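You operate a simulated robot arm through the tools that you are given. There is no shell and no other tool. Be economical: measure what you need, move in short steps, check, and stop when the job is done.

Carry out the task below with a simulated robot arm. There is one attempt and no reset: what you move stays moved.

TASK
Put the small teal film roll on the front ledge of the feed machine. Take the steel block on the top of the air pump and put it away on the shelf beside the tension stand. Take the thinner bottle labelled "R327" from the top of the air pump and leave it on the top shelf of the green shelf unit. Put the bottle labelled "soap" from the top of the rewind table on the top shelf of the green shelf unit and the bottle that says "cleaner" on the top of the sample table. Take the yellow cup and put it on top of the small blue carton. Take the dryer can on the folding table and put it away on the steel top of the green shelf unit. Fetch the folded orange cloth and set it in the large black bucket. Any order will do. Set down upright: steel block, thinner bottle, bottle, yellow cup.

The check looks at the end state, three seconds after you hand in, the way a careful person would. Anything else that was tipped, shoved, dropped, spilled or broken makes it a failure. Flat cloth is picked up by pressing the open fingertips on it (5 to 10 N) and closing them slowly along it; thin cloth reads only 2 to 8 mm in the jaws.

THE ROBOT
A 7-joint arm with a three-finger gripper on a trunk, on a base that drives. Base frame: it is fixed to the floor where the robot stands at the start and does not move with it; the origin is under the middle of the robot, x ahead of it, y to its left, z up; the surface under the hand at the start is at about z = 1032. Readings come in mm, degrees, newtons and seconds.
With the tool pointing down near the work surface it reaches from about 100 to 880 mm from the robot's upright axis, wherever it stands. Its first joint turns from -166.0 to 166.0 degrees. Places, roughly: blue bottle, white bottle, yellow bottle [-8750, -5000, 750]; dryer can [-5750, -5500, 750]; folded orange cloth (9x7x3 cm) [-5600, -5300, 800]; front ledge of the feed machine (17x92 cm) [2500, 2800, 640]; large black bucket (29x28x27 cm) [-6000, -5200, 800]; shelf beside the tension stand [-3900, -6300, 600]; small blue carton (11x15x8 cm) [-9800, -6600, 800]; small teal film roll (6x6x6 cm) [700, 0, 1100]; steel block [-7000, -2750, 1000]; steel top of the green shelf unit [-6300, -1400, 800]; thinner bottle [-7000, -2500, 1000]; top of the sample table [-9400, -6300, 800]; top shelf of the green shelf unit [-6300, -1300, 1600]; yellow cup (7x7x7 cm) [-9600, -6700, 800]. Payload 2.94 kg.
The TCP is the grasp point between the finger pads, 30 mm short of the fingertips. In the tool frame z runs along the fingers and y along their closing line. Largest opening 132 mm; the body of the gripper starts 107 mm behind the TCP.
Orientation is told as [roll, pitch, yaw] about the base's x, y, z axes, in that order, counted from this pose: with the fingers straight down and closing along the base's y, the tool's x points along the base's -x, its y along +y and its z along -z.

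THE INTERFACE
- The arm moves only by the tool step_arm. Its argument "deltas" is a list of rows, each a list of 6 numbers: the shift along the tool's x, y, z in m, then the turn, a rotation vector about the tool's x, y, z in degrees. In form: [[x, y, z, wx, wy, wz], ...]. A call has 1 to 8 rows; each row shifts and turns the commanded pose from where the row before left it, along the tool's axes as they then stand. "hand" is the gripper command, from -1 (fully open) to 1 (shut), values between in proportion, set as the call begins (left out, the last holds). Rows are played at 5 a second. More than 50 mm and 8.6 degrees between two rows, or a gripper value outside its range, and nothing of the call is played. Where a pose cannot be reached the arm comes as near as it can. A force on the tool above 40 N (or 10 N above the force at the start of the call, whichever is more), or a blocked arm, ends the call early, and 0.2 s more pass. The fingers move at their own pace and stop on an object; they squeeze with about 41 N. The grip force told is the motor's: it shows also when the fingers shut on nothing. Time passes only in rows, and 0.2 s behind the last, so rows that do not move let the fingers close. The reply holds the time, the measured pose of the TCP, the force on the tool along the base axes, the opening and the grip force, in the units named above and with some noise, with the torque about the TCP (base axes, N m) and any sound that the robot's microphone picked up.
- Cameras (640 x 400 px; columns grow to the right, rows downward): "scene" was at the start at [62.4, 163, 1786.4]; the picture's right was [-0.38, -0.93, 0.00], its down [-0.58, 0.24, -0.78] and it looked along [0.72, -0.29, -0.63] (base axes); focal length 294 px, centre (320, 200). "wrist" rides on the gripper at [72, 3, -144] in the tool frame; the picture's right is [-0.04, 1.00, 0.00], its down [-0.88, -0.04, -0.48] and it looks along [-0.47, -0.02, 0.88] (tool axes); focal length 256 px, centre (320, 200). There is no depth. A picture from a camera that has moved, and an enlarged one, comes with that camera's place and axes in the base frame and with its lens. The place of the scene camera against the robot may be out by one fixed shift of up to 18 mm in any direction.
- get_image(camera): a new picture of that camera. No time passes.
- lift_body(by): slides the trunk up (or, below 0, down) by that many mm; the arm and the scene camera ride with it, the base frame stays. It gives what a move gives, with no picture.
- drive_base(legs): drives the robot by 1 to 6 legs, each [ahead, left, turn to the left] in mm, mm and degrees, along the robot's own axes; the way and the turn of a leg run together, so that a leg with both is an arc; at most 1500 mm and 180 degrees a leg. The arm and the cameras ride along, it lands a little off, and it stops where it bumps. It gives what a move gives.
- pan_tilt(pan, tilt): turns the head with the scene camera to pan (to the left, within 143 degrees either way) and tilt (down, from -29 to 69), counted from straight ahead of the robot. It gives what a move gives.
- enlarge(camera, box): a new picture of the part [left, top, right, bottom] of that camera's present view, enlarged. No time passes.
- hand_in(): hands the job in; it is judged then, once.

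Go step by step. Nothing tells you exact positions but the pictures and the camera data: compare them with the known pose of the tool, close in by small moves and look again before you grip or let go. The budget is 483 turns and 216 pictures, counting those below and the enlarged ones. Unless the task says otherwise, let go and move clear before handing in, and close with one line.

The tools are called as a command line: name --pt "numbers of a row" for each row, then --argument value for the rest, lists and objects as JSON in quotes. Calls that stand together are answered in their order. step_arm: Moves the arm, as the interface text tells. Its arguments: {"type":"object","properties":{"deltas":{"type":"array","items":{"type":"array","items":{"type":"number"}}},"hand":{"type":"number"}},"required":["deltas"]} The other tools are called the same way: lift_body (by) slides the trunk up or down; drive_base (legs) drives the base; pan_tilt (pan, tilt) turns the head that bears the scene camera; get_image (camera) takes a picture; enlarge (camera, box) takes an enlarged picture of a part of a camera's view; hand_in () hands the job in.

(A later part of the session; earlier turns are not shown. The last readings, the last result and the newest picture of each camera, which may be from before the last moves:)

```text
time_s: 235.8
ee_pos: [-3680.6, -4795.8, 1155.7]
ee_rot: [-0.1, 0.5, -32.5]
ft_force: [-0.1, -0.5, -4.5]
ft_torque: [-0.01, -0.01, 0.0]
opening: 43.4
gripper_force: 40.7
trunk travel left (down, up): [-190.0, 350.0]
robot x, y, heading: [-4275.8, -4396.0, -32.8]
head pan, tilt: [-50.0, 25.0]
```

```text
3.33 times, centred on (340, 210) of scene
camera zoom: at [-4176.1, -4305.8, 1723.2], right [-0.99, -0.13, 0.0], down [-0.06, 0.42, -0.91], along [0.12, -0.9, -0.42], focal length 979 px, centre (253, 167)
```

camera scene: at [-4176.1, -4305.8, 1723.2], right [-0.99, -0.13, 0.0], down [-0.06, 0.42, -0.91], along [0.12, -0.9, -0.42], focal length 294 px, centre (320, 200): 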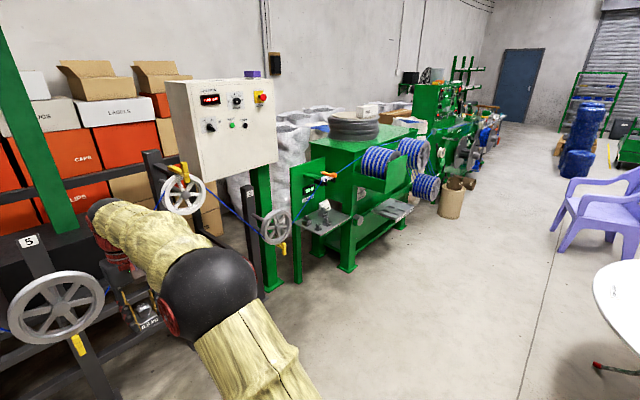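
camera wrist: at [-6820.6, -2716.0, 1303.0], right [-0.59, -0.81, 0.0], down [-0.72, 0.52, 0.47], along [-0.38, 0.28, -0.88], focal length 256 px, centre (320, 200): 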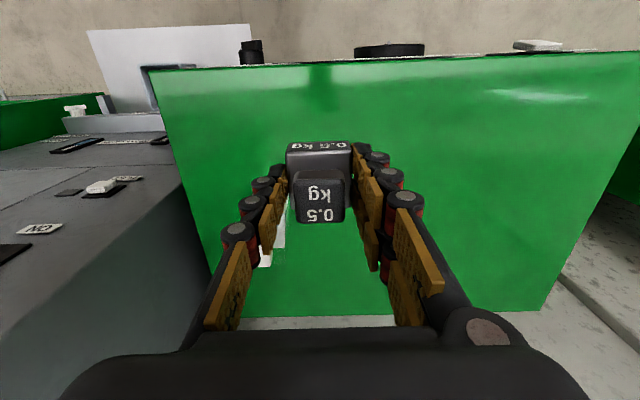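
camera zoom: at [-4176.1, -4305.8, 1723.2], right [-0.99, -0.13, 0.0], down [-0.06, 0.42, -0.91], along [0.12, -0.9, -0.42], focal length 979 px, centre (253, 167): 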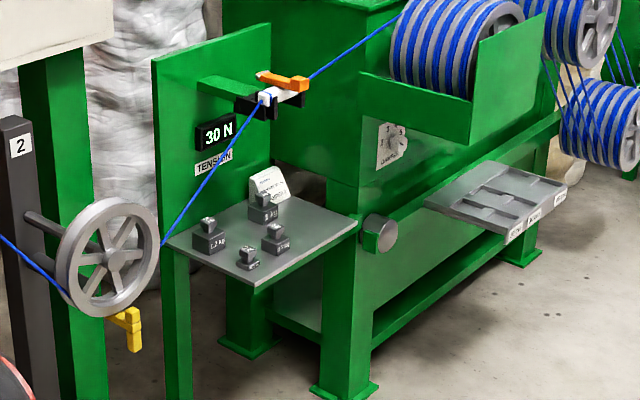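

The shelf already holds four weights and a card, with free space on its right part; a blue wire runs above its left side. I'll drive over facing it and look from close.

drive_base --legs '[[0, -1455, 0], [300, 0, 0]]'

pan_tilt --pan 0 --tilt 45

get_image --camera "scene"

get_image --camera "wrist"

```text
time_s: 244.7
ee_pos: [-4205.0, -6184.4, 1155.8]
ee_rot: [-0.1, 0.5, -32.3]
ft_force: [-0.1, 0.5, -4.8]
ft_torque: [0.0, 0.05, -0.02]
opening: 43.2
gripper_force: 40.4
trunk travel left (down, up): [-190.0, 350.0]
robot x, y, heading: [-4804.7, -5783.2, -32.1]
head pan, tilt: [-50.0, 25.0]
```

```text
time_s: 245.9
ee_pos: [-4205.7, -6183.7, 1156.4]
ee_rot: [0.0, 0.6, -32.3]
ft_force: [0.4, 1.2, -5.5]
ft_torque: [0.0, -0.02, 0.01]
opening: 43.5
gripper_force: 41.3
trunk travel left (down, up): [-190.0, 350.0]
robot x, y, heading: [-4800.5, -5789.5, -32.0]
head pan, tilt: [0.0, 45.0]
```

```text
149 pictures are left
camera scene: at [-4647.0, -5649.2, 1692.6], right [-0.53, -0.85, 0.0], down [-0.6, 0.38, -0.71], along [0.6, -0.38, -0.71], focal length 294 px, centre (320, 200)
```

scene: 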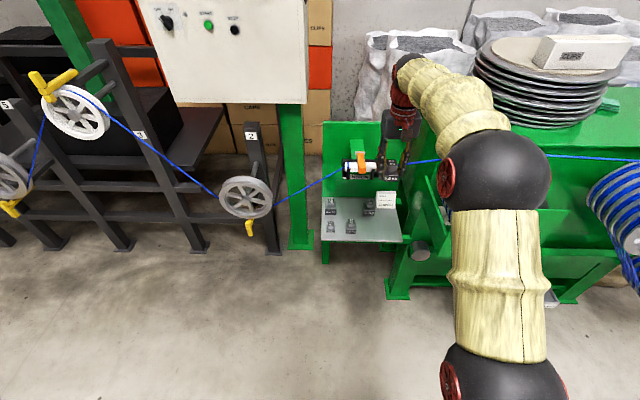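

```text
148 pictures are left
camera wrist: at [-4264.6, -6144.5, 1301.5], right [0.57, 0.82, 0.0], down [0.73, -0.5, 0.47], along [0.38, -0.27, -0.88], focal length 256 px, centre (320, 200)
```

wrist: 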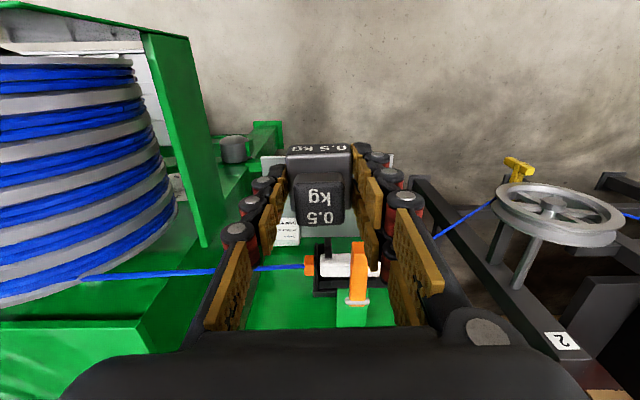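

I'll zoom on the shelf to see its free area.

enlarge --camera "scene" --box '[290, 130, 450, 250]'

```text
3.33 times, centred on (370, 190) of scene
camera zoom: at [-4647.0, -5649.2, 1692.6], right [-0.53, -0.85, 0.0], down [-0.6, 0.38, -0.71], along [0.6, -0.38, -0.71], focal length 979 px, centre (153, 233)
```

zoom: 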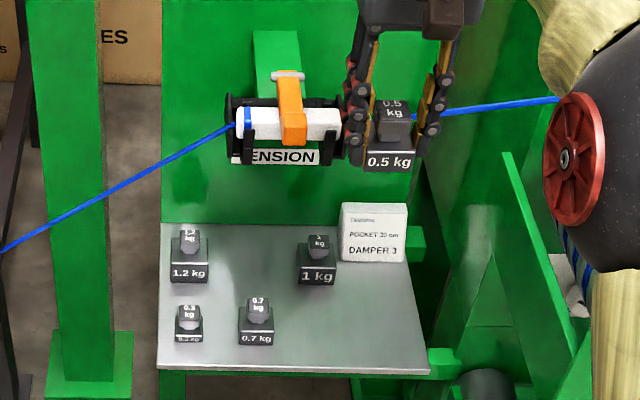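

The free patch is at the front right, near (-4044, -6391). I'll retract the arm a little, move right 100 mm and ahead 300 mm, then look straight down.

step_arm --pt "0.045 0 0 0 0 0" --pt "0.045 0 0 0 0 0"

drive_base --legs '[[0, -105, 0], [290, 0, 0]]'

get_image --camera "scene"

get_image --camera "wrist"

```text
time_s: 246.5
ee_pos: [-4283.1, -6136.0, 1160.4]
ee_rot: [-0.1, 0.4, -32.3]
ft_force: [0.0, 0.6, -4.5]
ft_torque: [0.01, -0.06, 0.03]
opening: 43.3
gripper_force: 40.9
trunk travel left (down, up): [-190.0, 350.0]
robot x, y, heading: [-4803.6, -5786.1, -32.4]
head pan, tilt: [0.0, 45.0]
```

```text
time_s: 249.3
ee_pos: [-4093.9, -6378.6, 1158.2]
ee_rot: [-0.1, 0.7, -32.3]
ft_force: [0.2, -0.3, -5.9]
ft_torque: [0.04, 0.03, 0.0]
opening: 43.3
gripper_force: 40.7
trunk travel left (down, up): [-190.0, 350.0]
robot x, y, heading: [-4617.6, -6024.8, -32.3]
head pan, tilt: [0.0, 45.0]
```

```text
146 pictures are left
camera scene: at [-4459.3, -5892.5, 1692.5], right [-0.53, -0.85, 0.0], down [-0.6, 0.38, -0.71], along [0.6, -0.38, -0.71], focal length 294 px, centre (320, 200)
```

scene: 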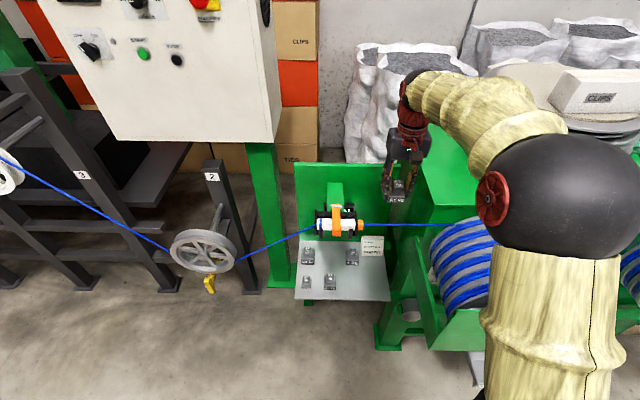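

```text
145 pictures are left
camera wrist: at [-4153.0, -6339.4, 1303.3], right [0.57, 0.82, 0.0], down [0.73, -0.5, 0.47], along [0.38, -0.27, -0.88], focal length 256 px, centre (320, 200)
```

wrist: 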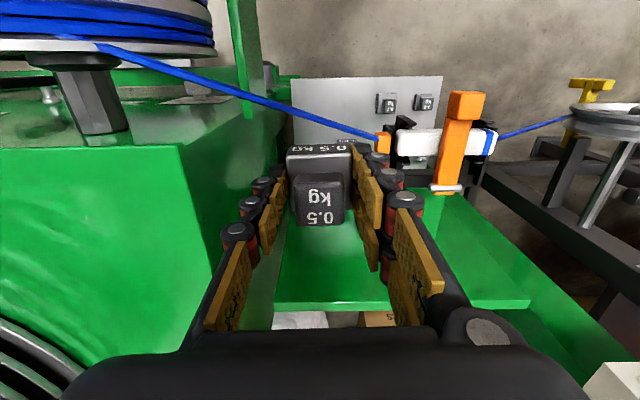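

The blue wire runs through the clamp at z ≈ 1000 right above the shelf's front, so the hand must go in underneath it. I'll back off 160 mm, lower the trunk, tilt the hand back 20°, and bring the block low before going in.

drive_base --legs '[[-160, 20, 0]]'

lift_body --by -188

step_arm --pt "0 0 0 0 -6.7 0" --pt "0 0 0 0 -6.7 0" --pt "0 0 0 0 -6.6 0" --pt "0.016 0 0.044 0 0 0" --pt "0.016 0 0.044 0 0 0" --pt "0.016 0 0.044 0 0 0" --pt "0.016 0 0.044 0 0 0"

get_image --camera "scene"

get_image --camera "wrist"

```text
time_s: 250.7
ee_pos: [-4220.6, -6276.7, 1159.6]
ee_rot: [-0.1, 0.4, -32.3]
ft_force: [-0.2, 1.0, -5.0]
ft_torque: [0.0, -0.03, 0.02]
opening: 43.1
gripper_force: 40.8
trunk travel left (down, up): [-190.0, 350.0]
robot x, y, heading: [-4745.2, -5928.0, -32.2]
head pan, tilt: [0.0, 45.0]
```

```text
time_s: 252.8
ee_pos: [-4220.8, -6275.7, 971.9]
ee_rot: [-0.1, 0.6, -32.3]
ft_force: [0.5, 0.2, -3.7]
ft_torque: [0.02, -0.01, -0.02]
opening: 43.3
gripper_force: 40.9
trunk travel left (down, up): [-2.0, 538.0]
robot x, y, heading: [-4743.6, -5931.4, -32.0]
head pan, tilt: [0.0, 45.0]
```

```text
time_s: 254.3
ee_pos: [-4220.2, -6274.5, 784.9]
ee_rot: [-0.2, -19.6, -32.3]
ft_force: [0.1, -1.0, -3.7]
ft_torque: [0.04, 0.1, -0.02]
opening: 43.0
gripper_force: 41.4
trunk travel left (down, up): [-2.0, 538.0]
robot x, y, heading: [-4743.7, -5926.9, -32.4]
head pan, tilt: [0.0, 45.0]
```

```text
144 pictures are left
camera scene: at [-4585.0, -5789.2, 1504.6], right [-0.53, -0.85, 0.0], down [-0.6, 0.38, -0.71], along [0.6, -0.38, -0.71], focal length 294 px, centre (320, 200)
```

scene: 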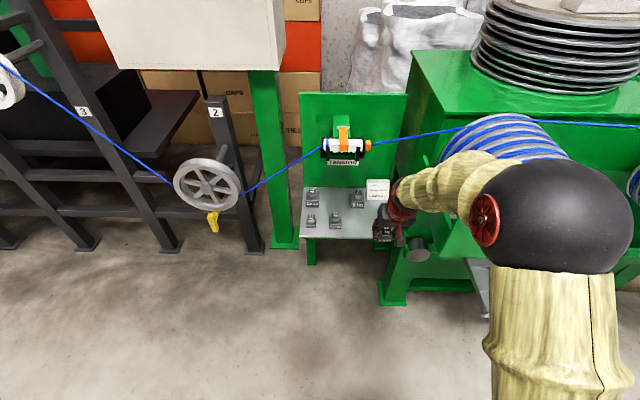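

```text
143 pictures are left
camera wrist: at [-4318.0, -6210.5, 896.3], right [0.57, 0.82, 0.01], down [0.55, -0.39, 0.74], along [0.62, -0.41, -0.67], focal length 256 px, centre (320, 200)
```

wrist: 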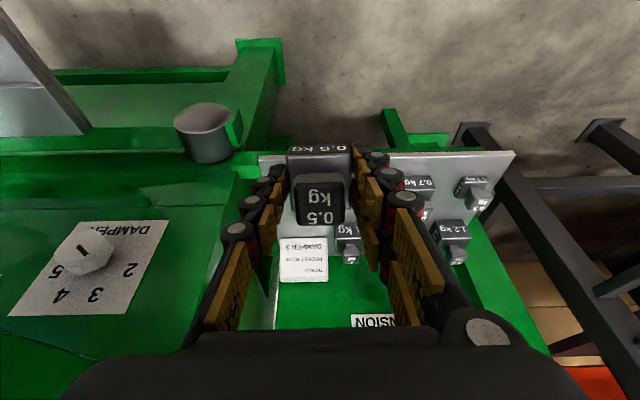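

The block is in front of the shelf and slightly right. I'll lower it another 120 mm, then drive in under the wire.

step_arm --pt "0.0137 0 0.0376 0 0 0" --pt "0.0137 0 0.0376 0 0 0" --pt "0.0137 0 0.0376 0 0 0"

drive_base --legs '[[110, 14, 0]]'

get_image --camera "wrist"

enlarge --camera "scene" --box '[280, 100, 520, 280]'

```text
time_s: 255.2
ee_pos: [-4222.1, -6275.9, 665.3]
ee_rot: [-0.1, -19.6, -32.2]
ft_force: [0.9, -0.7, -3.7]
ft_torque: [0.03, 0.04, 0.01]
opening: 43.6
gripper_force: 40.6
trunk travel left (down, up): [-2.0, 538.0]
robot x, y, heading: [-4738.0, -5930.3, -32.5]
head pan, tilt: [0.0, 45.0]
```

```text
time_s: 256.4
ee_pos: [-4123.1, -6322.9, 663.5]
ee_rot: [-0.1, -19.5, -32.3]
ft_force: [-0.3, 0.0, -4.0]
ft_torque: [-0.01, 0.05, 0.01]
opening: 43.5
gripper_force: 41.0
trunk travel left (down, up): [-2.0, 538.0]
robot x, y, heading: [-4641.4, -5977.1, -32.3]
head pan, tilt: [0.0, 45.0]
```

```text
142 pictures are left
camera wrist: at [-4219.0, -6258.2, 775.9], right [0.57, 0.82, 0.01], down [0.55, -0.39, 0.74], along [0.62, -0.41, -0.67], focal length 256 px, centre (320, 200)
```

wrist: 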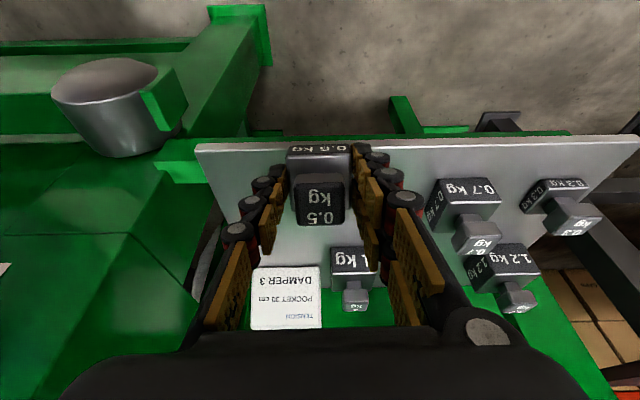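

```text
2.22 times, centred on (400, 190) of scene
camera zoom: at [-4484.1, -5836.6, 1504.6], right [-0.53, -0.85, 0.0], down [-0.6, 0.38, -0.71], along [0.6, -0.38, -0.71], focal length 652 px, centre (142, 222)
```

zoom: 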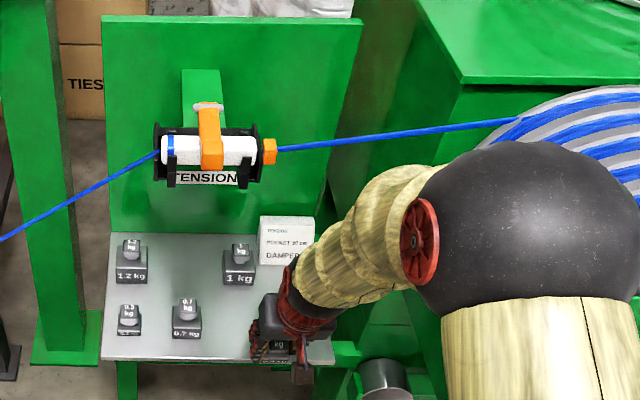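

Hand and forearm are clear below the wire. I'll reach forward 75 mm over the shelf, then creep down.

step_arm --pt "-0.0352 0 0.0128 0 0 0" --pt "-0.0352 0 0.0128 0 0 0" --pt "0 0 0 0 0 0"

step_arm --pt "0.0034 0 0.0094 0 0 0" --pt "0.0034 0 0.0094 0 0 0" --pt "0.0017 0 0.0047 0 0 0" --pt "0 0 0 0 0 0"

get_image --camera "wrist"

enlarge --camera "scene" --box '[280, 100, 520, 280]'

```text
time_s: 257.1
ee_pos: [-4058.6, -6363.7, 661.8]
ee_rot: [-0.2, -19.5, -32.3]
ft_force: [0.2, 0.1, -3.9]
ft_torque: [0.04, 0.04, -0.02]
opening: 43.5
gripper_force: 41.0
trunk travel left (down, up): [-2.0, 538.0]
robot x, y, heading: [-4642.1, -5973.9, -32.1]
head pan, tilt: [0.0, 45.0]
```

```text
time_s: 258.1
ee_pos: [-4056.2, -6363.0, 642.7]
ee_rot: [-0.1, -20.0, -32.3]
ft_force: [-5.4, 3.4, 30.8]
ft_torque: [0.28, 0.42, -0.08]
opening: 43.4
gripper_force: 41.0
trunk travel left (down, up): [-2.0, 538.0]
robot x, y, heading: [-4644.2, -5977.0, -32.3]
head pan, tilt: [0.0, 45.0]
```

```text
140 pictures are left
camera wrist: at [-4155.3, -6298.4, 753.8], right [0.57, 0.82, 0.01], down [0.54, -0.39, 0.75], along [0.62, -0.42, -0.66], focal length 256 px, centre (320, 200)
```

wrist: 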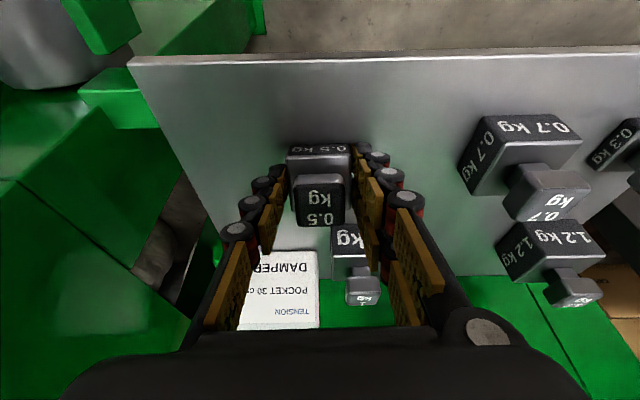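

```text
2.22 times, centred on (400, 190) of scene
camera zoom: at [-4486.3, -5835.2, 1505.0], right [-0.53, -0.84, 0.0], down [-0.6, 0.38, -0.71], along [0.6, -0.38, -0.71], focal length 652 px, centre (142, 222)
```

zoom: 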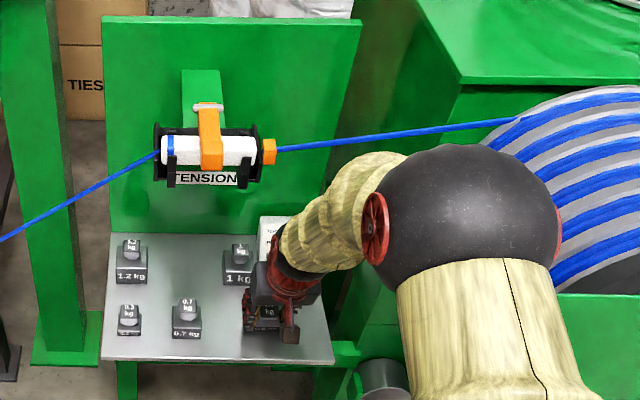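

The block touches the shelf (surface ≈ 600). I'll ease off slightly and open a little so it settles flat, keeping the hand under the wire.

step_arm --pt "-0.0007 0 -0.0019 0 0 0" --pt "0 0 0 0 0 0"

step_arm --pt "0 0 0 0 0 0" --pt "0 0 0 0 0 0" --pt "0 0 0 0 0 0" --hand 0.24

get_image --camera "wrist"

```text
time_s: 258.8
ee_pos: [-4058.4, -6362.5, 642.2]
ee_rot: [-0.1, -20.0, -32.3]
ft_force: [4.7, -4.1, 26.4]
ft_torque: [-0.02, -0.09, 0.02]
opening: 43.6
gripper_force: 40.9
trunk travel left (down, up): [-2.0, 538.0]
robot x, y, heading: [-4644.4, -5975.4, -32.4]
head pan, tilt: [0.0, 45.0]
```

```text
time_s: 259.6
ee_pos: [-4059.9, -6361.9, 639.1]
ee_rot: [-0.1, -19.4, -32.2]
ft_force: [0.4, 0.1, -0.3]
ft_torque: [0.0, 0.01, 0.01]
opening: 50.1
gripper_force: 0.0
trunk travel left (down, up): [-2.0, 538.0]
robot x, y, heading: [-4640.8, -5975.9, -32.3]
head pan, tilt: [0.0, 45.0]
```

```text
138 pictures are left
camera wrist: at [-4156.1, -6297.9, 751.4], right [0.57, 0.82, 0.01], down [0.55, -0.39, 0.74], along [0.61, -0.41, -0.67], focal length 256 px, centre (320, 200)
```

wrist: 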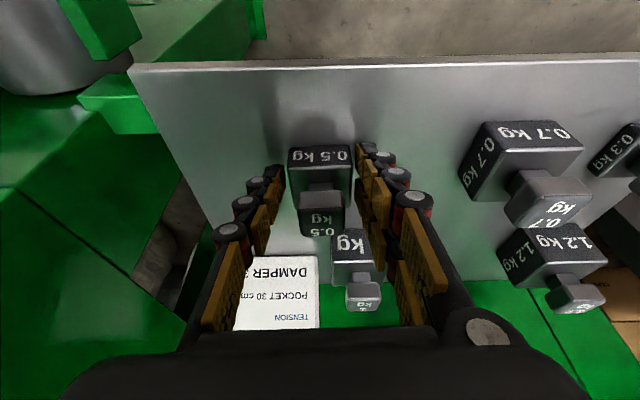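

The block stands upright like the others. I'll open wider and back out low under the wire.

step_arm --pt "0 0 0 0 0 0" --pt "0 0 0 0 0 0" --pt "0.015 0 -0.03 0 0 0" --pt "0.03 0 -0.03 0 0 0" --pt "0.04 0 -0.02 0 0 0" --hand -0.1

drive_base --legs '[[-450, 0, 0]]'

enlarge --camera "scene" --box '[260, 60, 500, 240]'

```text
time_s: 260.8
ee_pos: [-4149.1, -6305.3, 685.4]
ee_rot: [-0.2, -19.6, -32.2]
ft_force: [1.8, -0.7, 0.8]
ft_torque: [0.04, 0.01, -0.02]
opening: 72.6
gripper_force: 0.0
trunk travel left (down, up): [-2.0, 538.0]
robot x, y, heading: [-4640.1, -5973.8, -32.3]
head pan, tilt: [0.0, 45.0]
```

```text
time_s: 263.5
ee_pos: [-4528.7, -6066.6, 686.6]
ee_rot: [-0.1, -19.4, -32.5]
ft_force: [1.0, -0.3, 0.8]
ft_torque: [-0.01, 0.02, -0.03]
opening: 72.4
gripper_force: 0.0
trunk travel left (down, up): [-2.0, 538.0]
robot x, y, heading: [-5019.1, -5732.4, -32.5]
head pan, tilt: [0.0, 45.0]
```

```text
2.22 times, centred on (380, 150) of scene
camera zoom: at [-4863.0, -5596.5, 1504.6], right [-0.54, -0.84, 0.0], down [-0.6, 0.38, -0.71], along [0.6, -0.38, -0.71], focal length 652 px, centre (187, 311)
```

zoom: 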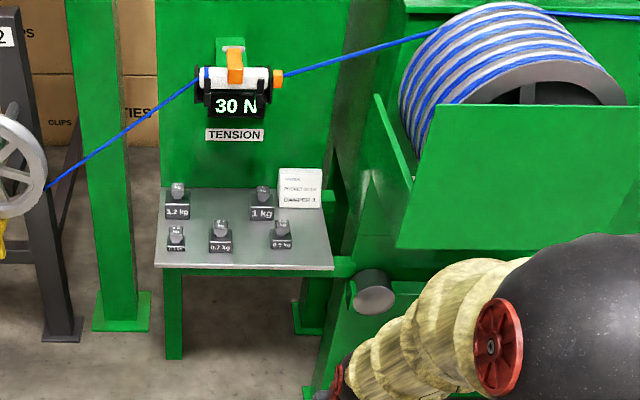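

The steel block is done. Behind me is the folding table, so I'll move forward a bit, raise the arm well above the table items, and turn round.

lift_body --by 530

step_arm --pt "0 0 0 0 6.5 0" --pt "0 0 0 0 6.5 0" --pt "0 0 0 0 6.5 0" --pt "0.04 0 0 0 0 0" --pt "0.04 0 0 0 0 0" --pt "0.04 0 0 0 0 0"

drive_base --legs '[[150, 0, 0], [0, 0, 180]]'

pan_tilt --pan 0 --tilt 45

get_image --camera "scene"

```text
refused: 530 is not a number from -400 to 400
```

```text
time_s: 264.9
ee_pos: [-4630.7, -6002.3, 687.9]
ee_rot: [-0.1, 0.0, -32.3]
ft_force: [0.4, -0.4, -0.4]
ft_torque: [0.01, -0.01, -0.02]
opening: 72.8
gripper_force: 0.1
trunk travel left (down, up): [-2.0, 538.0]
robot x, y, heading: [-5022.3, -5731.9, -32.4]
head pan, tilt: [0.0, 45.0]
```

```text
time_s: 273.6
ee_pos: [-5286.6, -5548.2, 687.5]
ee_rot: [-0.1, 0.0, 147.8]
ft_force: [0.5, -0.1, 0.5]
ft_torque: [0.03, -0.01, -0.03]
opening: 72.7
gripper_force: 0.2
trunk travel left (down, up): [-2.0, 538.0]
robot x, y, heading: [-4895.8, -5817.4, 148.0]
head pan, tilt: [0.0, 45.0]
```

```text
time_s: 274.2
ee_pos: [-5287.0, -5548.9, 686.3]
ee_rot: [-0.1, 0.0, 147.7]
ft_force: [0.6, 0.0, 0.2]
ft_torque: [0.01, 0.02, 0.02]
opening: 72.6
gripper_force: 0.0
trunk travel left (down, up): [-2.0, 538.0]
robot x, y, heading: [-4895.0, -5817.0, 148.1]
head pan, tilt: [0.0, 45.0]
```

```text
136 pictures are left
camera scene: at [-5027.6, -5942.4, 1504.6], right [0.53, 0.85, 0.0], down [0.6, -0.38, -0.71], along [-0.6, 0.38, -0.71], focal length 294 px, centre (320, 200)
```

scene: 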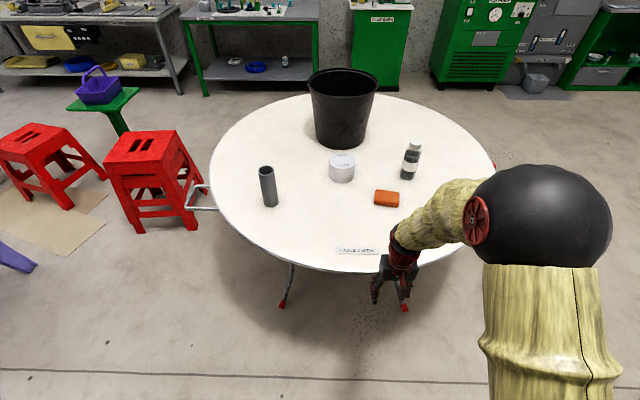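

The lift was refused (limit 400), but the turn cleared the table. I'll back up slightly before raising the trunk.

drive_base --legs '[[-100, 0, 0]]'

lift_body --by 400

enlarge --camera "scene" --box '[200, 100, 520, 300]'

```text
time_s: 275.3
ee_pos: [-5202.7, -5601.9, 687.4]
ee_rot: [-0.1, 0.0, 147.7]
ft_force: [-0.2, 0.5, -0.7]
ft_torque: [0.01, -0.03, 0.03]
opening: 72.6
gripper_force: 0.1
trunk travel left (down, up): [-2.0, 538.0]
robot x, y, heading: [-4808.0, -5864.8, 148.0]
head pan, tilt: [0.0, 45.0]
```

```text
time_s: 279.1
ee_pos: [-5203.8, -5601.3, 1087.4]
ee_rot: [-0.1, 0.1, 147.8]
ft_force: [-0.2, 0.3, -0.2]
ft_torque: [0.01, 0.0, 0.0]
opening: 72.9
gripper_force: 0.0
trunk travel left (down, up): [-402.0, 138.0]
robot x, y, heading: [-4812.5, -5868.8, 147.9]
head pan, tilt: [0.0, 45.0]
```

```text
2.00 times, centred on (360, 200) of scene
camera zoom: at [-4943.7, -5995.3, 1904.5], right [0.53, 0.85, 0.0], down [0.6, -0.38, -0.71], along [-0.6, 0.38, -0.71], focal length 587 px, centre (240, 200)
```

zoom: 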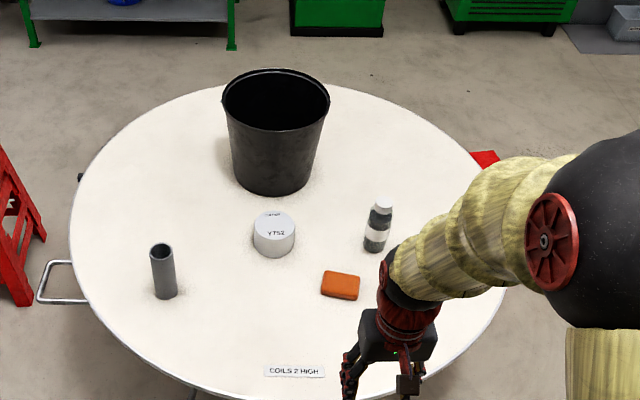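

Table seen from above: bucket at the back, a round can (Y752), a grey tube, a bottle, and the orange cloth near me. I'll zoom to make sure which is the dryer can.

enlarge --camera "scene" --box '[260, 180, 420, 280]'

```text
4.00 times, centred on (340, 230) of scene
camera zoom: at [-4943.7, -5995.3, 1904.5], right [0.53, 0.85, 0.0], down [0.6, -0.38, -0.71], along [-0.6, 0.38, -0.71], focal length 1175 px, centre (240, 80)
```

zoom: 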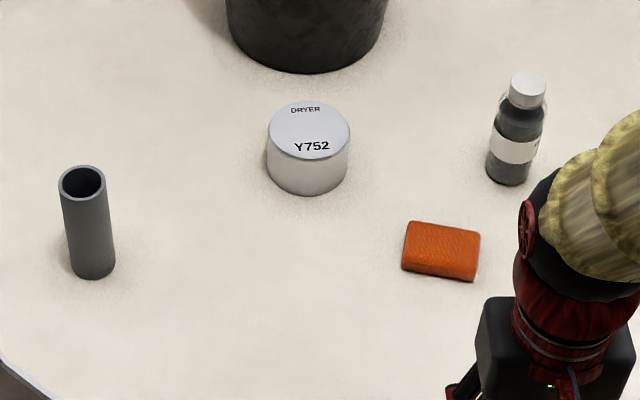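

The dryer can is the round Y752 can, about 105 mm wide. First the cloth: I'll drive 250 mm closer and 70 mm right, then look with the wrist camera.

drive_base --legs '[[0, -70, 0], [240, 0, 0]]'

step_arm --pt "-0.045 0 0 0 0 0" --pt "-0.045 0 0 0 0 0" --pt "-0.03 0 0.02 0 0 0" --hand -1

get_image --camera "wrist"

get_image --camera "scene"

```text
time_s: 281.5
ee_pos: [-5370.6, -5413.4, 1086.3]
ee_rot: [0.0, 0.1, 147.8]
ft_force: [0.9, -0.2, -0.4]
ft_torque: [-0.01, -0.04, 0.03]
opening: 72.5
gripper_force: 0.1
trunk travel left (down, up): [-402.0, 138.0]
robot x, y, heading: [-4978.8, -5679.5, 147.9]
head pan, tilt: [0.0, 45.0]
```

```text
time_s: 282.3
ee_pos: [-5472.2, -5349.5, 1065.9]
ee_rot: [-0.1, 0.1, 147.9]
ft_force: [0.4, -1.0, -0.1]
ft_torque: [-0.04, -0.06, 0.01]
opening: 127.5
gripper_force: 0.1
trunk travel left (down, up): [-402.0, 138.0]
robot x, y, heading: [-4977.1, -5679.7, 147.9]
head pan, tilt: [0.0, 45.0]
```

```text
133 pictures are left
camera wrist: at [-5413.9, -5390.6, 1209.8], right [-0.57, -0.82, 0.0], down [-0.72, 0.5, 0.47], along [-0.39, 0.27, -0.88], focal length 256 px, centre (320, 200)
```

wrist: 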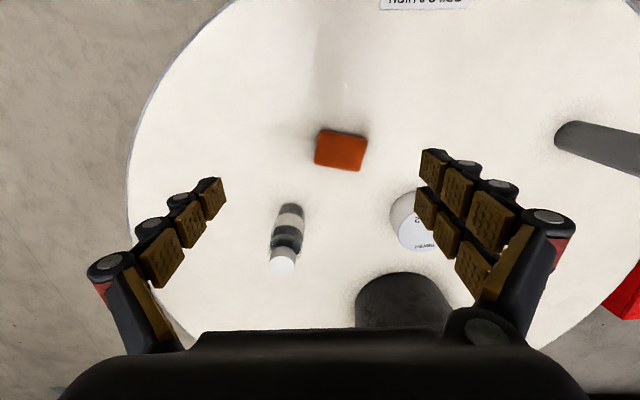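

```text
132 pictures are left
camera scene: at [-5112.0, -5806.7, 1904.5], right [0.53, 0.85, 0.0], down [0.6, -0.38, -0.71], along [-0.6, 0.38, -0.71], focal length 294 px, centre (320, 200)
```

scene: 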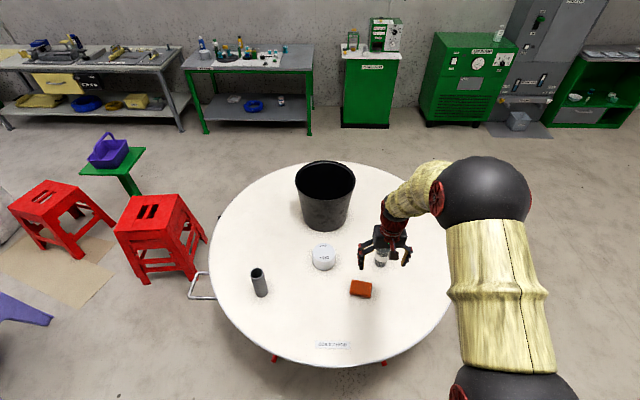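

The cloth is about 76 mm ahead, 35 mm left, at z ≈ 735, turned about 6°. I'll align over it and descend part way.

step_arm --pt "-0.038 0.0175 0 0 0 3" --pt "-0.038 0.0175 0 0 0 3" --pt "0 0 0.047 0 0 0" --pt "0 0 0.047 0 0 0" --pt "0 0 0.047 0 0 0" --pt "0 0 0.047 0 0 0"

get_image --camera "wrist"

```text
time_s: 283.7
ee_pos: [-5556.8, -5335.2, 878.6]
ee_rot: [0.0, 0.0, 141.8]
ft_force: [-0.6, 0.6, 1.4]
ft_torque: [-0.05, -0.08, -0.02]
opening: 131.7
gripper_force: 0.1
trunk travel left (down, up): [-402.0, 138.0]
robot x, y, heading: [-4977.0, -5679.9, 147.8]
head pan, tilt: [0.0, 45.0]
```

```text
131 pictures are left
camera wrist: at [-5501.4, -5383.8, 1022.6], right [-0.65, -0.76, 0.0], down [-0.67, 0.57, 0.48], along [-0.36, 0.31, -0.88], focal length 256 px, centre (320, 200)
```

wrist: 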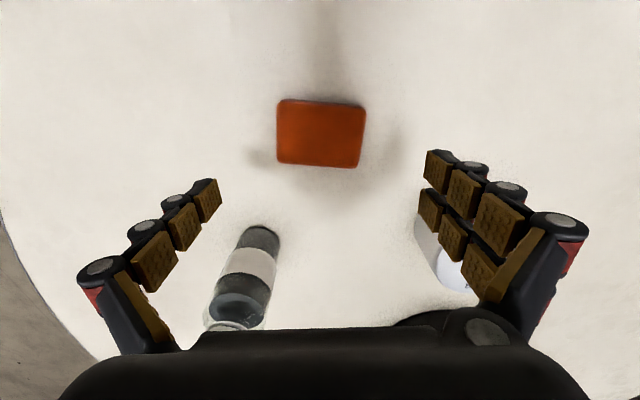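

Nearly aligned. I'll correct 9 mm back and 3° and descend to about 785.

step_arm --pt "0.009 0.001 0.03 0 0 3" --pt "0 0 0.035 0 0 0" --pt "0 0 0.03 0 0 0" --pt "0 0 0 0 0 0"

get_image --camera "wrist"

enlarge --camera "scene" --box '[300, 220, 460, 320]'

```text
time_s: 284.7
ee_pos: [-5548.1, -5343.3, 783.9]
ee_rot: [-0.1, -0.1, 138.8]
ft_force: [-0.6, 0.2, 0.2]
ft_torque: [0.03, 0.0, 0.0]
opening: 132.0
gripper_force: 0.1
trunk travel left (down, up): [-402.0, 138.0]
robot x, y, heading: [-4977.5, -5677.4, 147.5]
head pan, tilt: [0.0, 45.0]
```

```text
130 pictures are left
camera wrist: at [-5497.0, -5393.3, 928.1], right [-0.69, -0.72, 0.0], down [-0.64, 0.61, 0.48], along [-0.34, 0.33, -0.88], focal length 256 px, centre (320, 200)
```

wrist: 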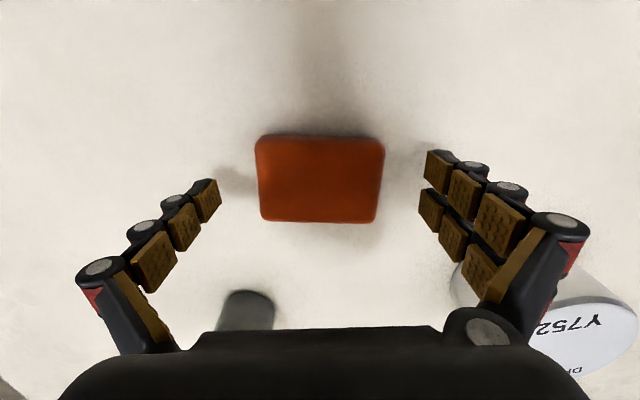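

```text
4.00 times, centred on (380, 270) of scene
camera zoom: at [-5110.7, -5807.6, 1904.6], right [0.53, 0.85, 0.0], down [0.6, -0.38, -0.71], along [-0.6, 0.38, -0.71], focal length 1175 px, centre (80, -80)
```

zoom: 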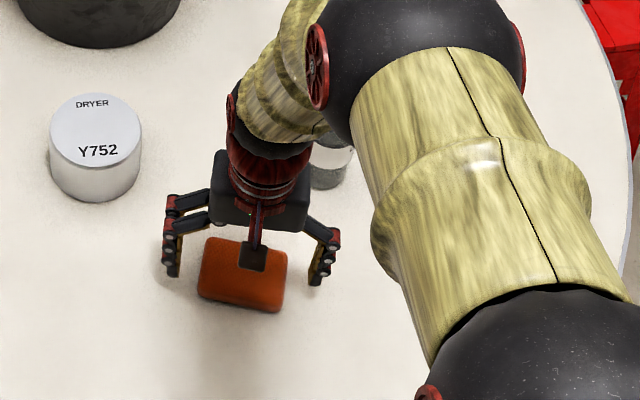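

Centred. I'll lower until the fingertips are just above the table and close slowly on the sides.

step_arm --pt "0 0 0.01 0 0 0" --pt "0 0 0.005 0 0 0" --pt "0 0 0.003 0 0 0" --pt "0 0 0 0 0 0"

step_arm --pt "0 0 0 0 0 0" --pt "0 0 0 0 0 0" --pt "0 0 0 0 0 0" --hand -0.2

get_image --camera "wrist"

```text
time_s: 285.7
ee_pos: [-5549.0, -5342.3, 764.8]
ee_rot: [-0.2, -0.1, 138.9]
ft_force: [-0.4, -0.5, 0.6]
ft_torque: [-0.02, 0.0, 0.01]
opening: 131.9
gripper_force: 0.1
trunk travel left (down, up): [-402.0, 138.0]
robot x, y, heading: [-4972.5, -5678.6, 147.8]
head pan, tilt: [0.0, 45.0]
```

```text
time_s: 286.5
ee_pos: [-5548.2, -5342.7, 766.3]
ee_rot: [-0.2, 0.0, 138.8]
ft_force: [0.9, -0.3, 3.1]
ft_torque: [-0.04, -0.02, -0.02]
opening: 91.4
gripper_force: 14.4
trunk travel left (down, up): [-402.0, 138.0]
robot x, y, heading: [-4979.9, -5680.9, 147.6]
head pan, tilt: [0.0, 45.0]
```

```text
128 pictures are left
camera wrist: at [-5496.7, -5393.2, 910.4], right [-0.69, -0.72, 0.0], down [-0.64, 0.61, 0.48], along [-0.34, 0.33, -0.88], focal length 256 px, centre (320, 200)
```

wrist: 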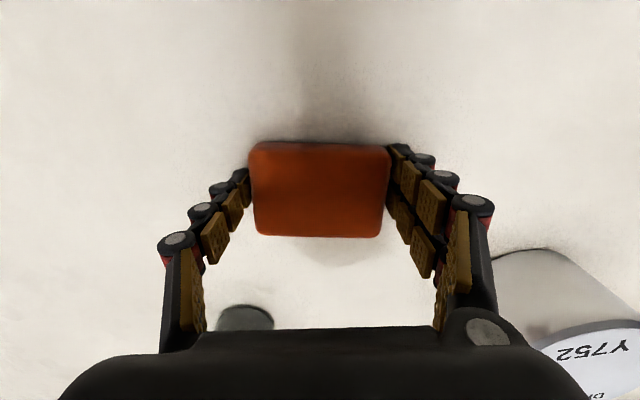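

The fingers already meet the cloth at 91 mm. I'll close further and lift gently.

step_arm --pt "0 0 0 0 0 0" --pt "0 0 0 0 0 0" --pt "0 0 0 0 0 0" --pt "0 0 0 0 0 0" --hand 1

step_arm --pt "0 0 -0.02 0 0 0" --pt "0 0 -0.03 0 0 0" --pt "0 0 -0.03 0 0 0"

get_image --camera "wrist"

```text
time_s: 287.5
ee_pos: [-5548.5, -5342.3, 765.9]
ee_rot: [-0.1, -0.1, 138.8]
ft_force: [0.3, 0.1, 5.7]
ft_torque: [-0.02, -0.03, -0.08]
opening: 90.6
gripper_force: 41.0
trunk travel left (down, up): [-402.0, 138.0]
robot x, y, heading: [-4977.2, -5679.3, 147.9]
head pan, tilt: [0.0, 45.0]
```

```text
time_s: 288.3
ee_pos: [-5546.5, -5344.3, 844.5]
ee_rot: [-0.1, 0.1, 138.8]
ft_force: [0.1, -0.4, -1.6]
ft_torque: [0.03, 0.06, 0.0]
opening: 90.6
gripper_force: 41.2
trunk travel left (down, up): [-402.0, 138.0]
robot x, y, heading: [-4976.9, -5679.9, 147.7]
head pan, tilt: [0.0, 45.0]
```

```text
127 pictures are left
camera wrist: at [-5495.5, -5394.7, 989.4], right [-0.69, -0.72, 0.0], down [-0.64, 0.61, 0.47], along [-0.34, 0.33, -0.88], focal length 256 px, centre (320, 200)
```

wrist: 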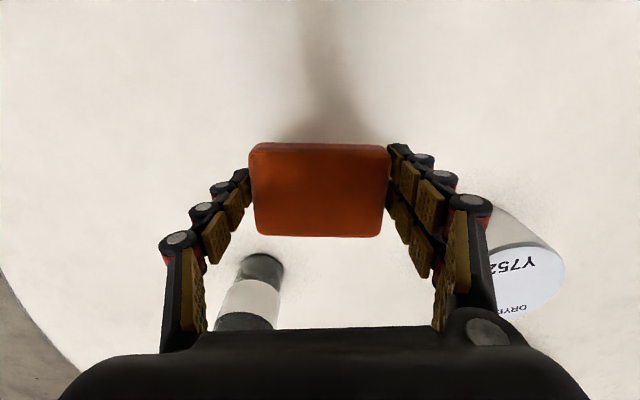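

The cloth is held like a solid pad. To reach the bucket I need the opposite side of the table, so I'll raise the arm before driving round.

step_arm --pt "0 0 -0.045 0 0 -4.5" --pt "0 0 -0.045 0 0 -4.5" --pt "0 0 -0.045 0 0 0" --pt "0 0 -0.045 0 0 0" --pt "0.03 0 -0.035 0 0 0" --pt "0.03 0 -0.035 0 0 0"

lift_body --by 138

```text
time_s: 289.7
ee_pos: [-5495.7, -5374.5, 1095.6]
ee_rot: [0.0, 0.0, 147.8]
ft_force: [0.1, 0.4, -0.8]
ft_torque: [0.03, 0.08, 0.03]
opening: 90.3
gripper_force: 41.1
trunk travel left (down, up): [-402.0, 138.0]
robot x, y, heading: [-4976.0, -5678.0, 147.6]
head pan, tilt: [0.0, 45.0]
```

```text
time_s: 291.4
ee_pos: [-5497.9, -5372.6, 1233.2]
ee_rot: [-0.1, 0.0, 147.8]
ft_force: [0.3, -0.2, -1.7]
ft_torque: [-0.03, -0.04, -0.01]
opening: 89.6
gripper_force: 40.8
trunk travel left (down, up): [-540.0, 0.0]
robot x, y, heading: [-4976.7, -5681.2, 148.0]
head pan, tilt: [0.0, 45.0]
```

Arm is high (1233). Now I'll drive round the right side, beyond the red stool.

drive_base --legs '[[-120, 0, 0], [0, -1340, 0], [1500, 0, 0], [750, 0, 0]]'

pan_tilt --pan 90 --tilt 30

get_image --camera "scene"

```text
time_s: 309.7
ee_pos: [-6610.1, -3110.9, 1233.3]
ee_rot: [-0.1, 0.0, 148.4]
ft_force: [-0.4, 0.5, 0.0]
ft_torque: [-0.04, -0.01, -0.03]
opening: 88.7
gripper_force: 41.1
trunk travel left (down, up): [-540.0, 0.0]
robot x, y, heading: [-6084.3, -3413.0, 148.3]
head pan, tilt: [0.0, 45.0]
```

```text
time_s: 311.4
ee_pos: [-6608.6, -3111.6, 1233.5]
ee_rot: [-0.2, 0.0, 148.3]
ft_force: [0.9, 0.0, 0.9]
ft_torque: [0.01, 0.01, -0.01]
opening: 88.8
gripper_force: 41.2
trunk travel left (down, up): [-540.0, 0.0]
robot x, y, heading: [-6086.0, -3416.9, 148.2]
head pan, tilt: [90.0, 30.0]
```

```text
126 pictures are left
camera scene: at [-6196.5, -3661.0, 2065.2], right [-0.85, 0.53, 0.0], down [0.26, 0.43, -0.87], along [-0.46, -0.74, -0.5], focal length 294 px, centre (320, 200)
```

scene: 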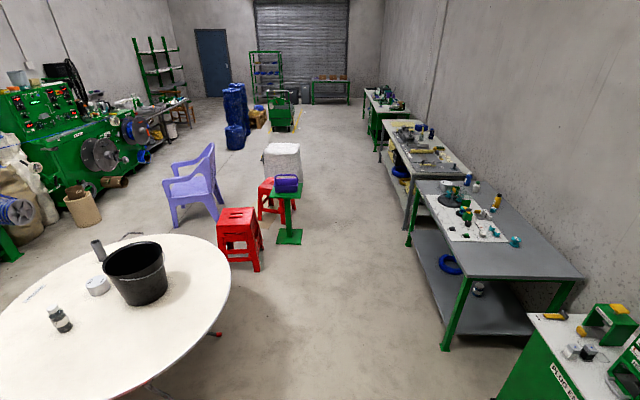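

The bucket is at about (-5955, -5215) and there is room between the table and the benches. I'll slide left, turn round to face the table, and look.

drive_base --legs '[[0, 1440, 0], [0, 0, 178.5]]'

pan_tilt --pan 0 --tilt 45

get_image --camera "scene"

```text
time_s: 325.8
ee_pos: [-6333.1, -4951.3, 1231.8]
ee_rot: [-0.1, 0.0, -33.4]
ft_force: [0.1, 0.2, -1.5]
ft_torque: [-0.01, -0.04, -0.02]
opening: 88.7
gripper_force: 40.9
trunk travel left (down, up): [-540.0, 0.0]
robot x, y, heading: [-6845.4, -4637.0, -33.5]
head pan, tilt: [90.0, 30.0]
```

```text
time_s: 327.4
ee_pos: [-6333.2, -4951.5, 1232.5]
ee_rot: [0.0, -0.1, -33.4]
ft_force: [-0.4, -0.5, -0.3]
ft_torque: [-0.02, -0.01, 0.0]
opening: 88.8
gripper_force: 41.2
trunk travel left (down, up): [-540.0, 0.0]
robot x, y, heading: [-6848.2, -4633.4, -33.4]
head pan, tilt: [0.0, 45.0]
```

```text
125 pictures are left
camera scene: at [-6685.0, -4499.1, 2042.6], right [-0.55, -0.84, 0.0], down [-0.59, 0.39, -0.71], along [0.59, -0.39, -0.71], focal length 294 px, centre (320, 200)
```

scene: 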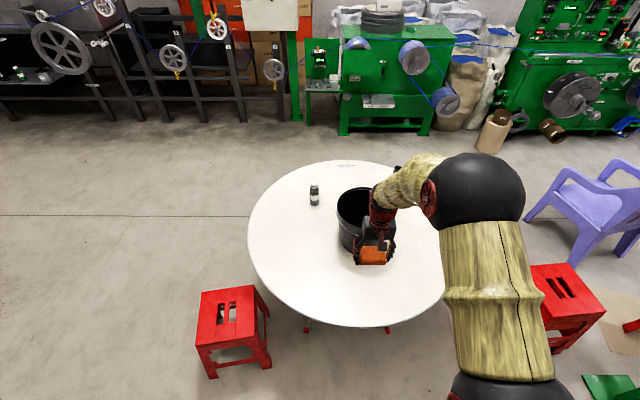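

The bucket is about 1066 mm ahead, in line. I'll drive 280 mm closer, then check the alignment with the wrist camera.

drive_base --legs '[[270, 0, 0]]'

get_image --camera "wrist"

get_image --camera "scene"

```text
time_s: 329.4
ee_pos: [-6106.7, -5099.7, 1232.2]
ee_rot: [-0.2, 0.1, -33.4]
ft_force: [0.3, -1.1, -1.0]
ft_torque: [-0.01, 0.01, -0.03]
opening: 88.6
gripper_force: 41.0
trunk travel left (down, up): [-540.0, 0.0]
robot x, y, heading: [-6623.4, -4782.8, -33.4]
head pan, tilt: [0.0, 45.0]
```

```text
124 pictures are left
camera wrist: at [-6166.1, -5057.3, 1376.9], right [0.59, 0.81, 0.0], down [0.71, -0.52, 0.47], along [0.38, -0.28, -0.88], focal length 256 px, centre (320, 200)
```

wrist: 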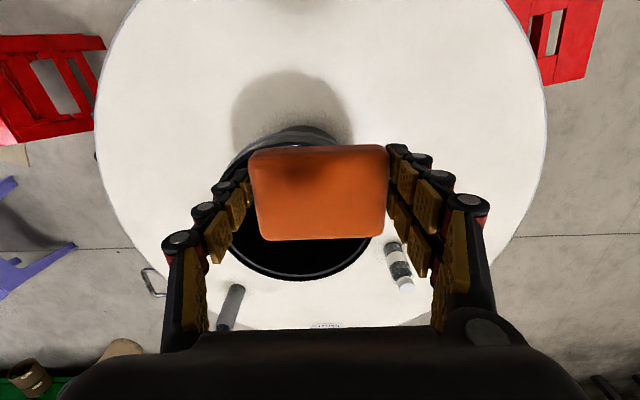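

```text
123 pictures are left
camera scene: at [-6459.3, -4647.8, 2042.5], right [-0.55, -0.84, 0.0], down [-0.59, 0.39, -0.71], along [0.59, -0.39, -0.71], focal length 294 px, centre (320, 200)
```

scene: 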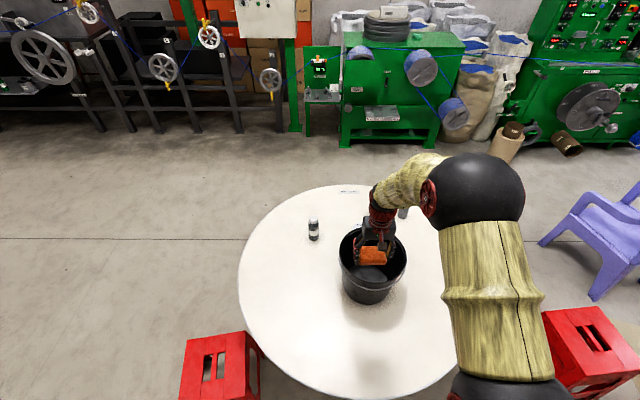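

The bucket centre is about 180 mm ahead and 38 mm right. I'll lower to about 1130 (still above the rim) and move over it.

step_arm --pt "0 0 0.045 0 0 0" --pt "0 0 0.045 0 0 0" --pt "-0.045 -0.01 0 0 0 0" --pt "-0.045 -0.01 0 0 0 0" --pt "-0.045 -0.01 0 0 0 0" --pt "-0.04 -0.008 0 0 0 0"

get_image --camera "wrist"

enlarge --camera "scene" --box '[260, 170, 500, 320]'

```text
time_s: 330.8
ee_pos: [-5982.6, -5225.5, 1142.4]
ee_rot: [-0.1, 0.1, -33.4]
ft_force: [0.8, -0.5, -0.9]
ft_torque: [0.02, -0.01, 0.03]
opening: 88.4
gripper_force: 41.1
trunk travel left (down, up): [-540.0, 0.0]
robot x, y, heading: [-6623.5, -4780.9, -33.8]
head pan, tilt: [0.0, 45.0]
```

```text
122 pictures are left
camera wrist: at [-6041.4, -5184.7, 1286.5], right [0.59, 0.81, 0.0], down [0.71, -0.52, 0.47], along [0.38, -0.28, -0.88], focal length 256 px, centre (320, 200)
```

wrist: 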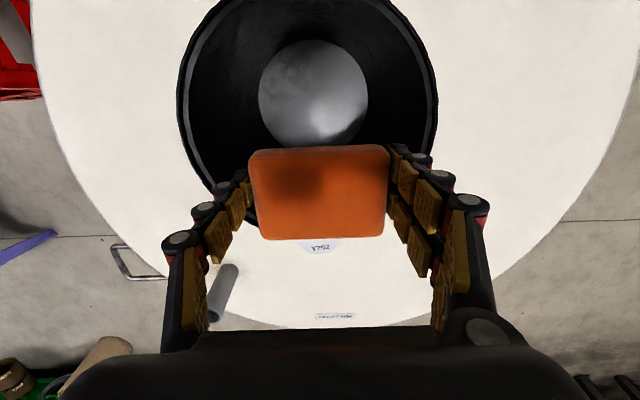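

```text
2.67 times, centred on (380, 245) of scene
camera zoom: at [-6459.7, -4647.9, 2042.5], right [-0.55, -0.84, 0.0], down [-0.59, 0.39, -0.71], along [0.59, -0.39, -0.71], focal length 783 px, centre (160, 80)
```

zoom: 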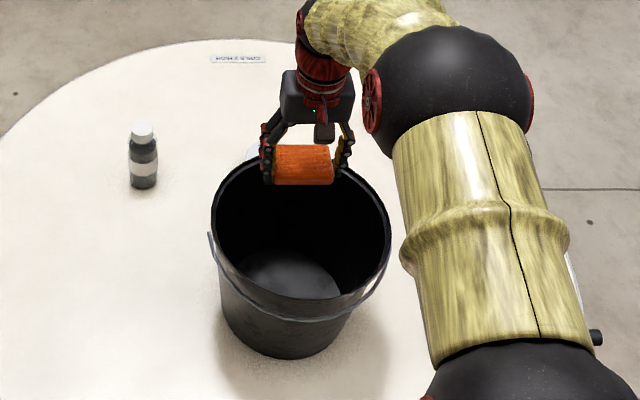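

I'm slightly too far; the bucket centre is 38 mm back and 10 mm right. I'll correct and lower to just above the rim level.

step_arm --pt "0.038 -0.01 0 0 0 0" --pt "0 0 0.045 0 0 0" --pt "0 0 0.045 0 0 0"

get_image --camera "wrist"

enlarge --camera "scene" --box '[260, 170, 500, 320]'

```text
time_s: 331.6
ee_pos: [-6019.5, -5215.1, 1055.2]
ee_rot: [-0.1, -0.2, -33.4]
ft_force: [1.4, -0.3, 0.8]
ft_torque: [0.12, 0.08, 0.0]
opening: 88.7
gripper_force: 41.0
trunk travel left (down, up): [-540.0, 0.0]
robot x, y, heading: [-6621.1, -4783.7, -33.8]
head pan, tilt: [0.0, 45.0]
```

```text
120 pictures are left
camera wrist: at [-6078.9, -5172.2, 1198.8], right [0.59, 0.81, 0.0], down [0.71, -0.51, 0.48], along [0.39, -0.28, -0.88], focal length 256 px, centre (320, 200)
```

wrist: 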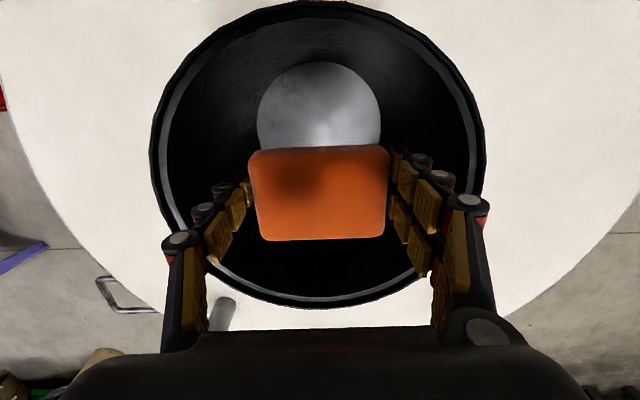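

```text
2.67 times, centred on (380, 245) of scene
camera zoom: at [-6461.5, -4647.0, 2042.6], right [-0.55, -0.84, 0.0], down [-0.59, 0.39, -0.71], along [0.59, -0.39, -0.71], focal length 783 px, centre (160, 80)
```

zoom: 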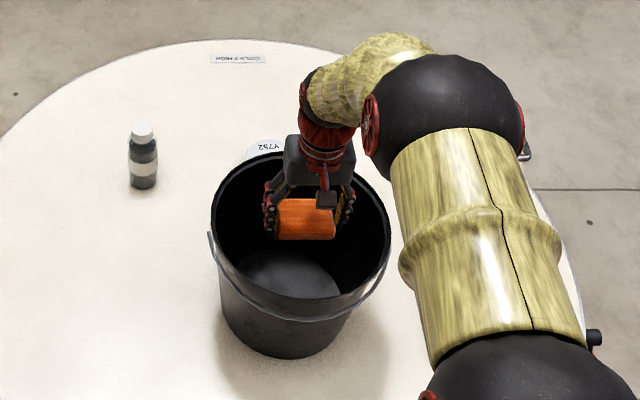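

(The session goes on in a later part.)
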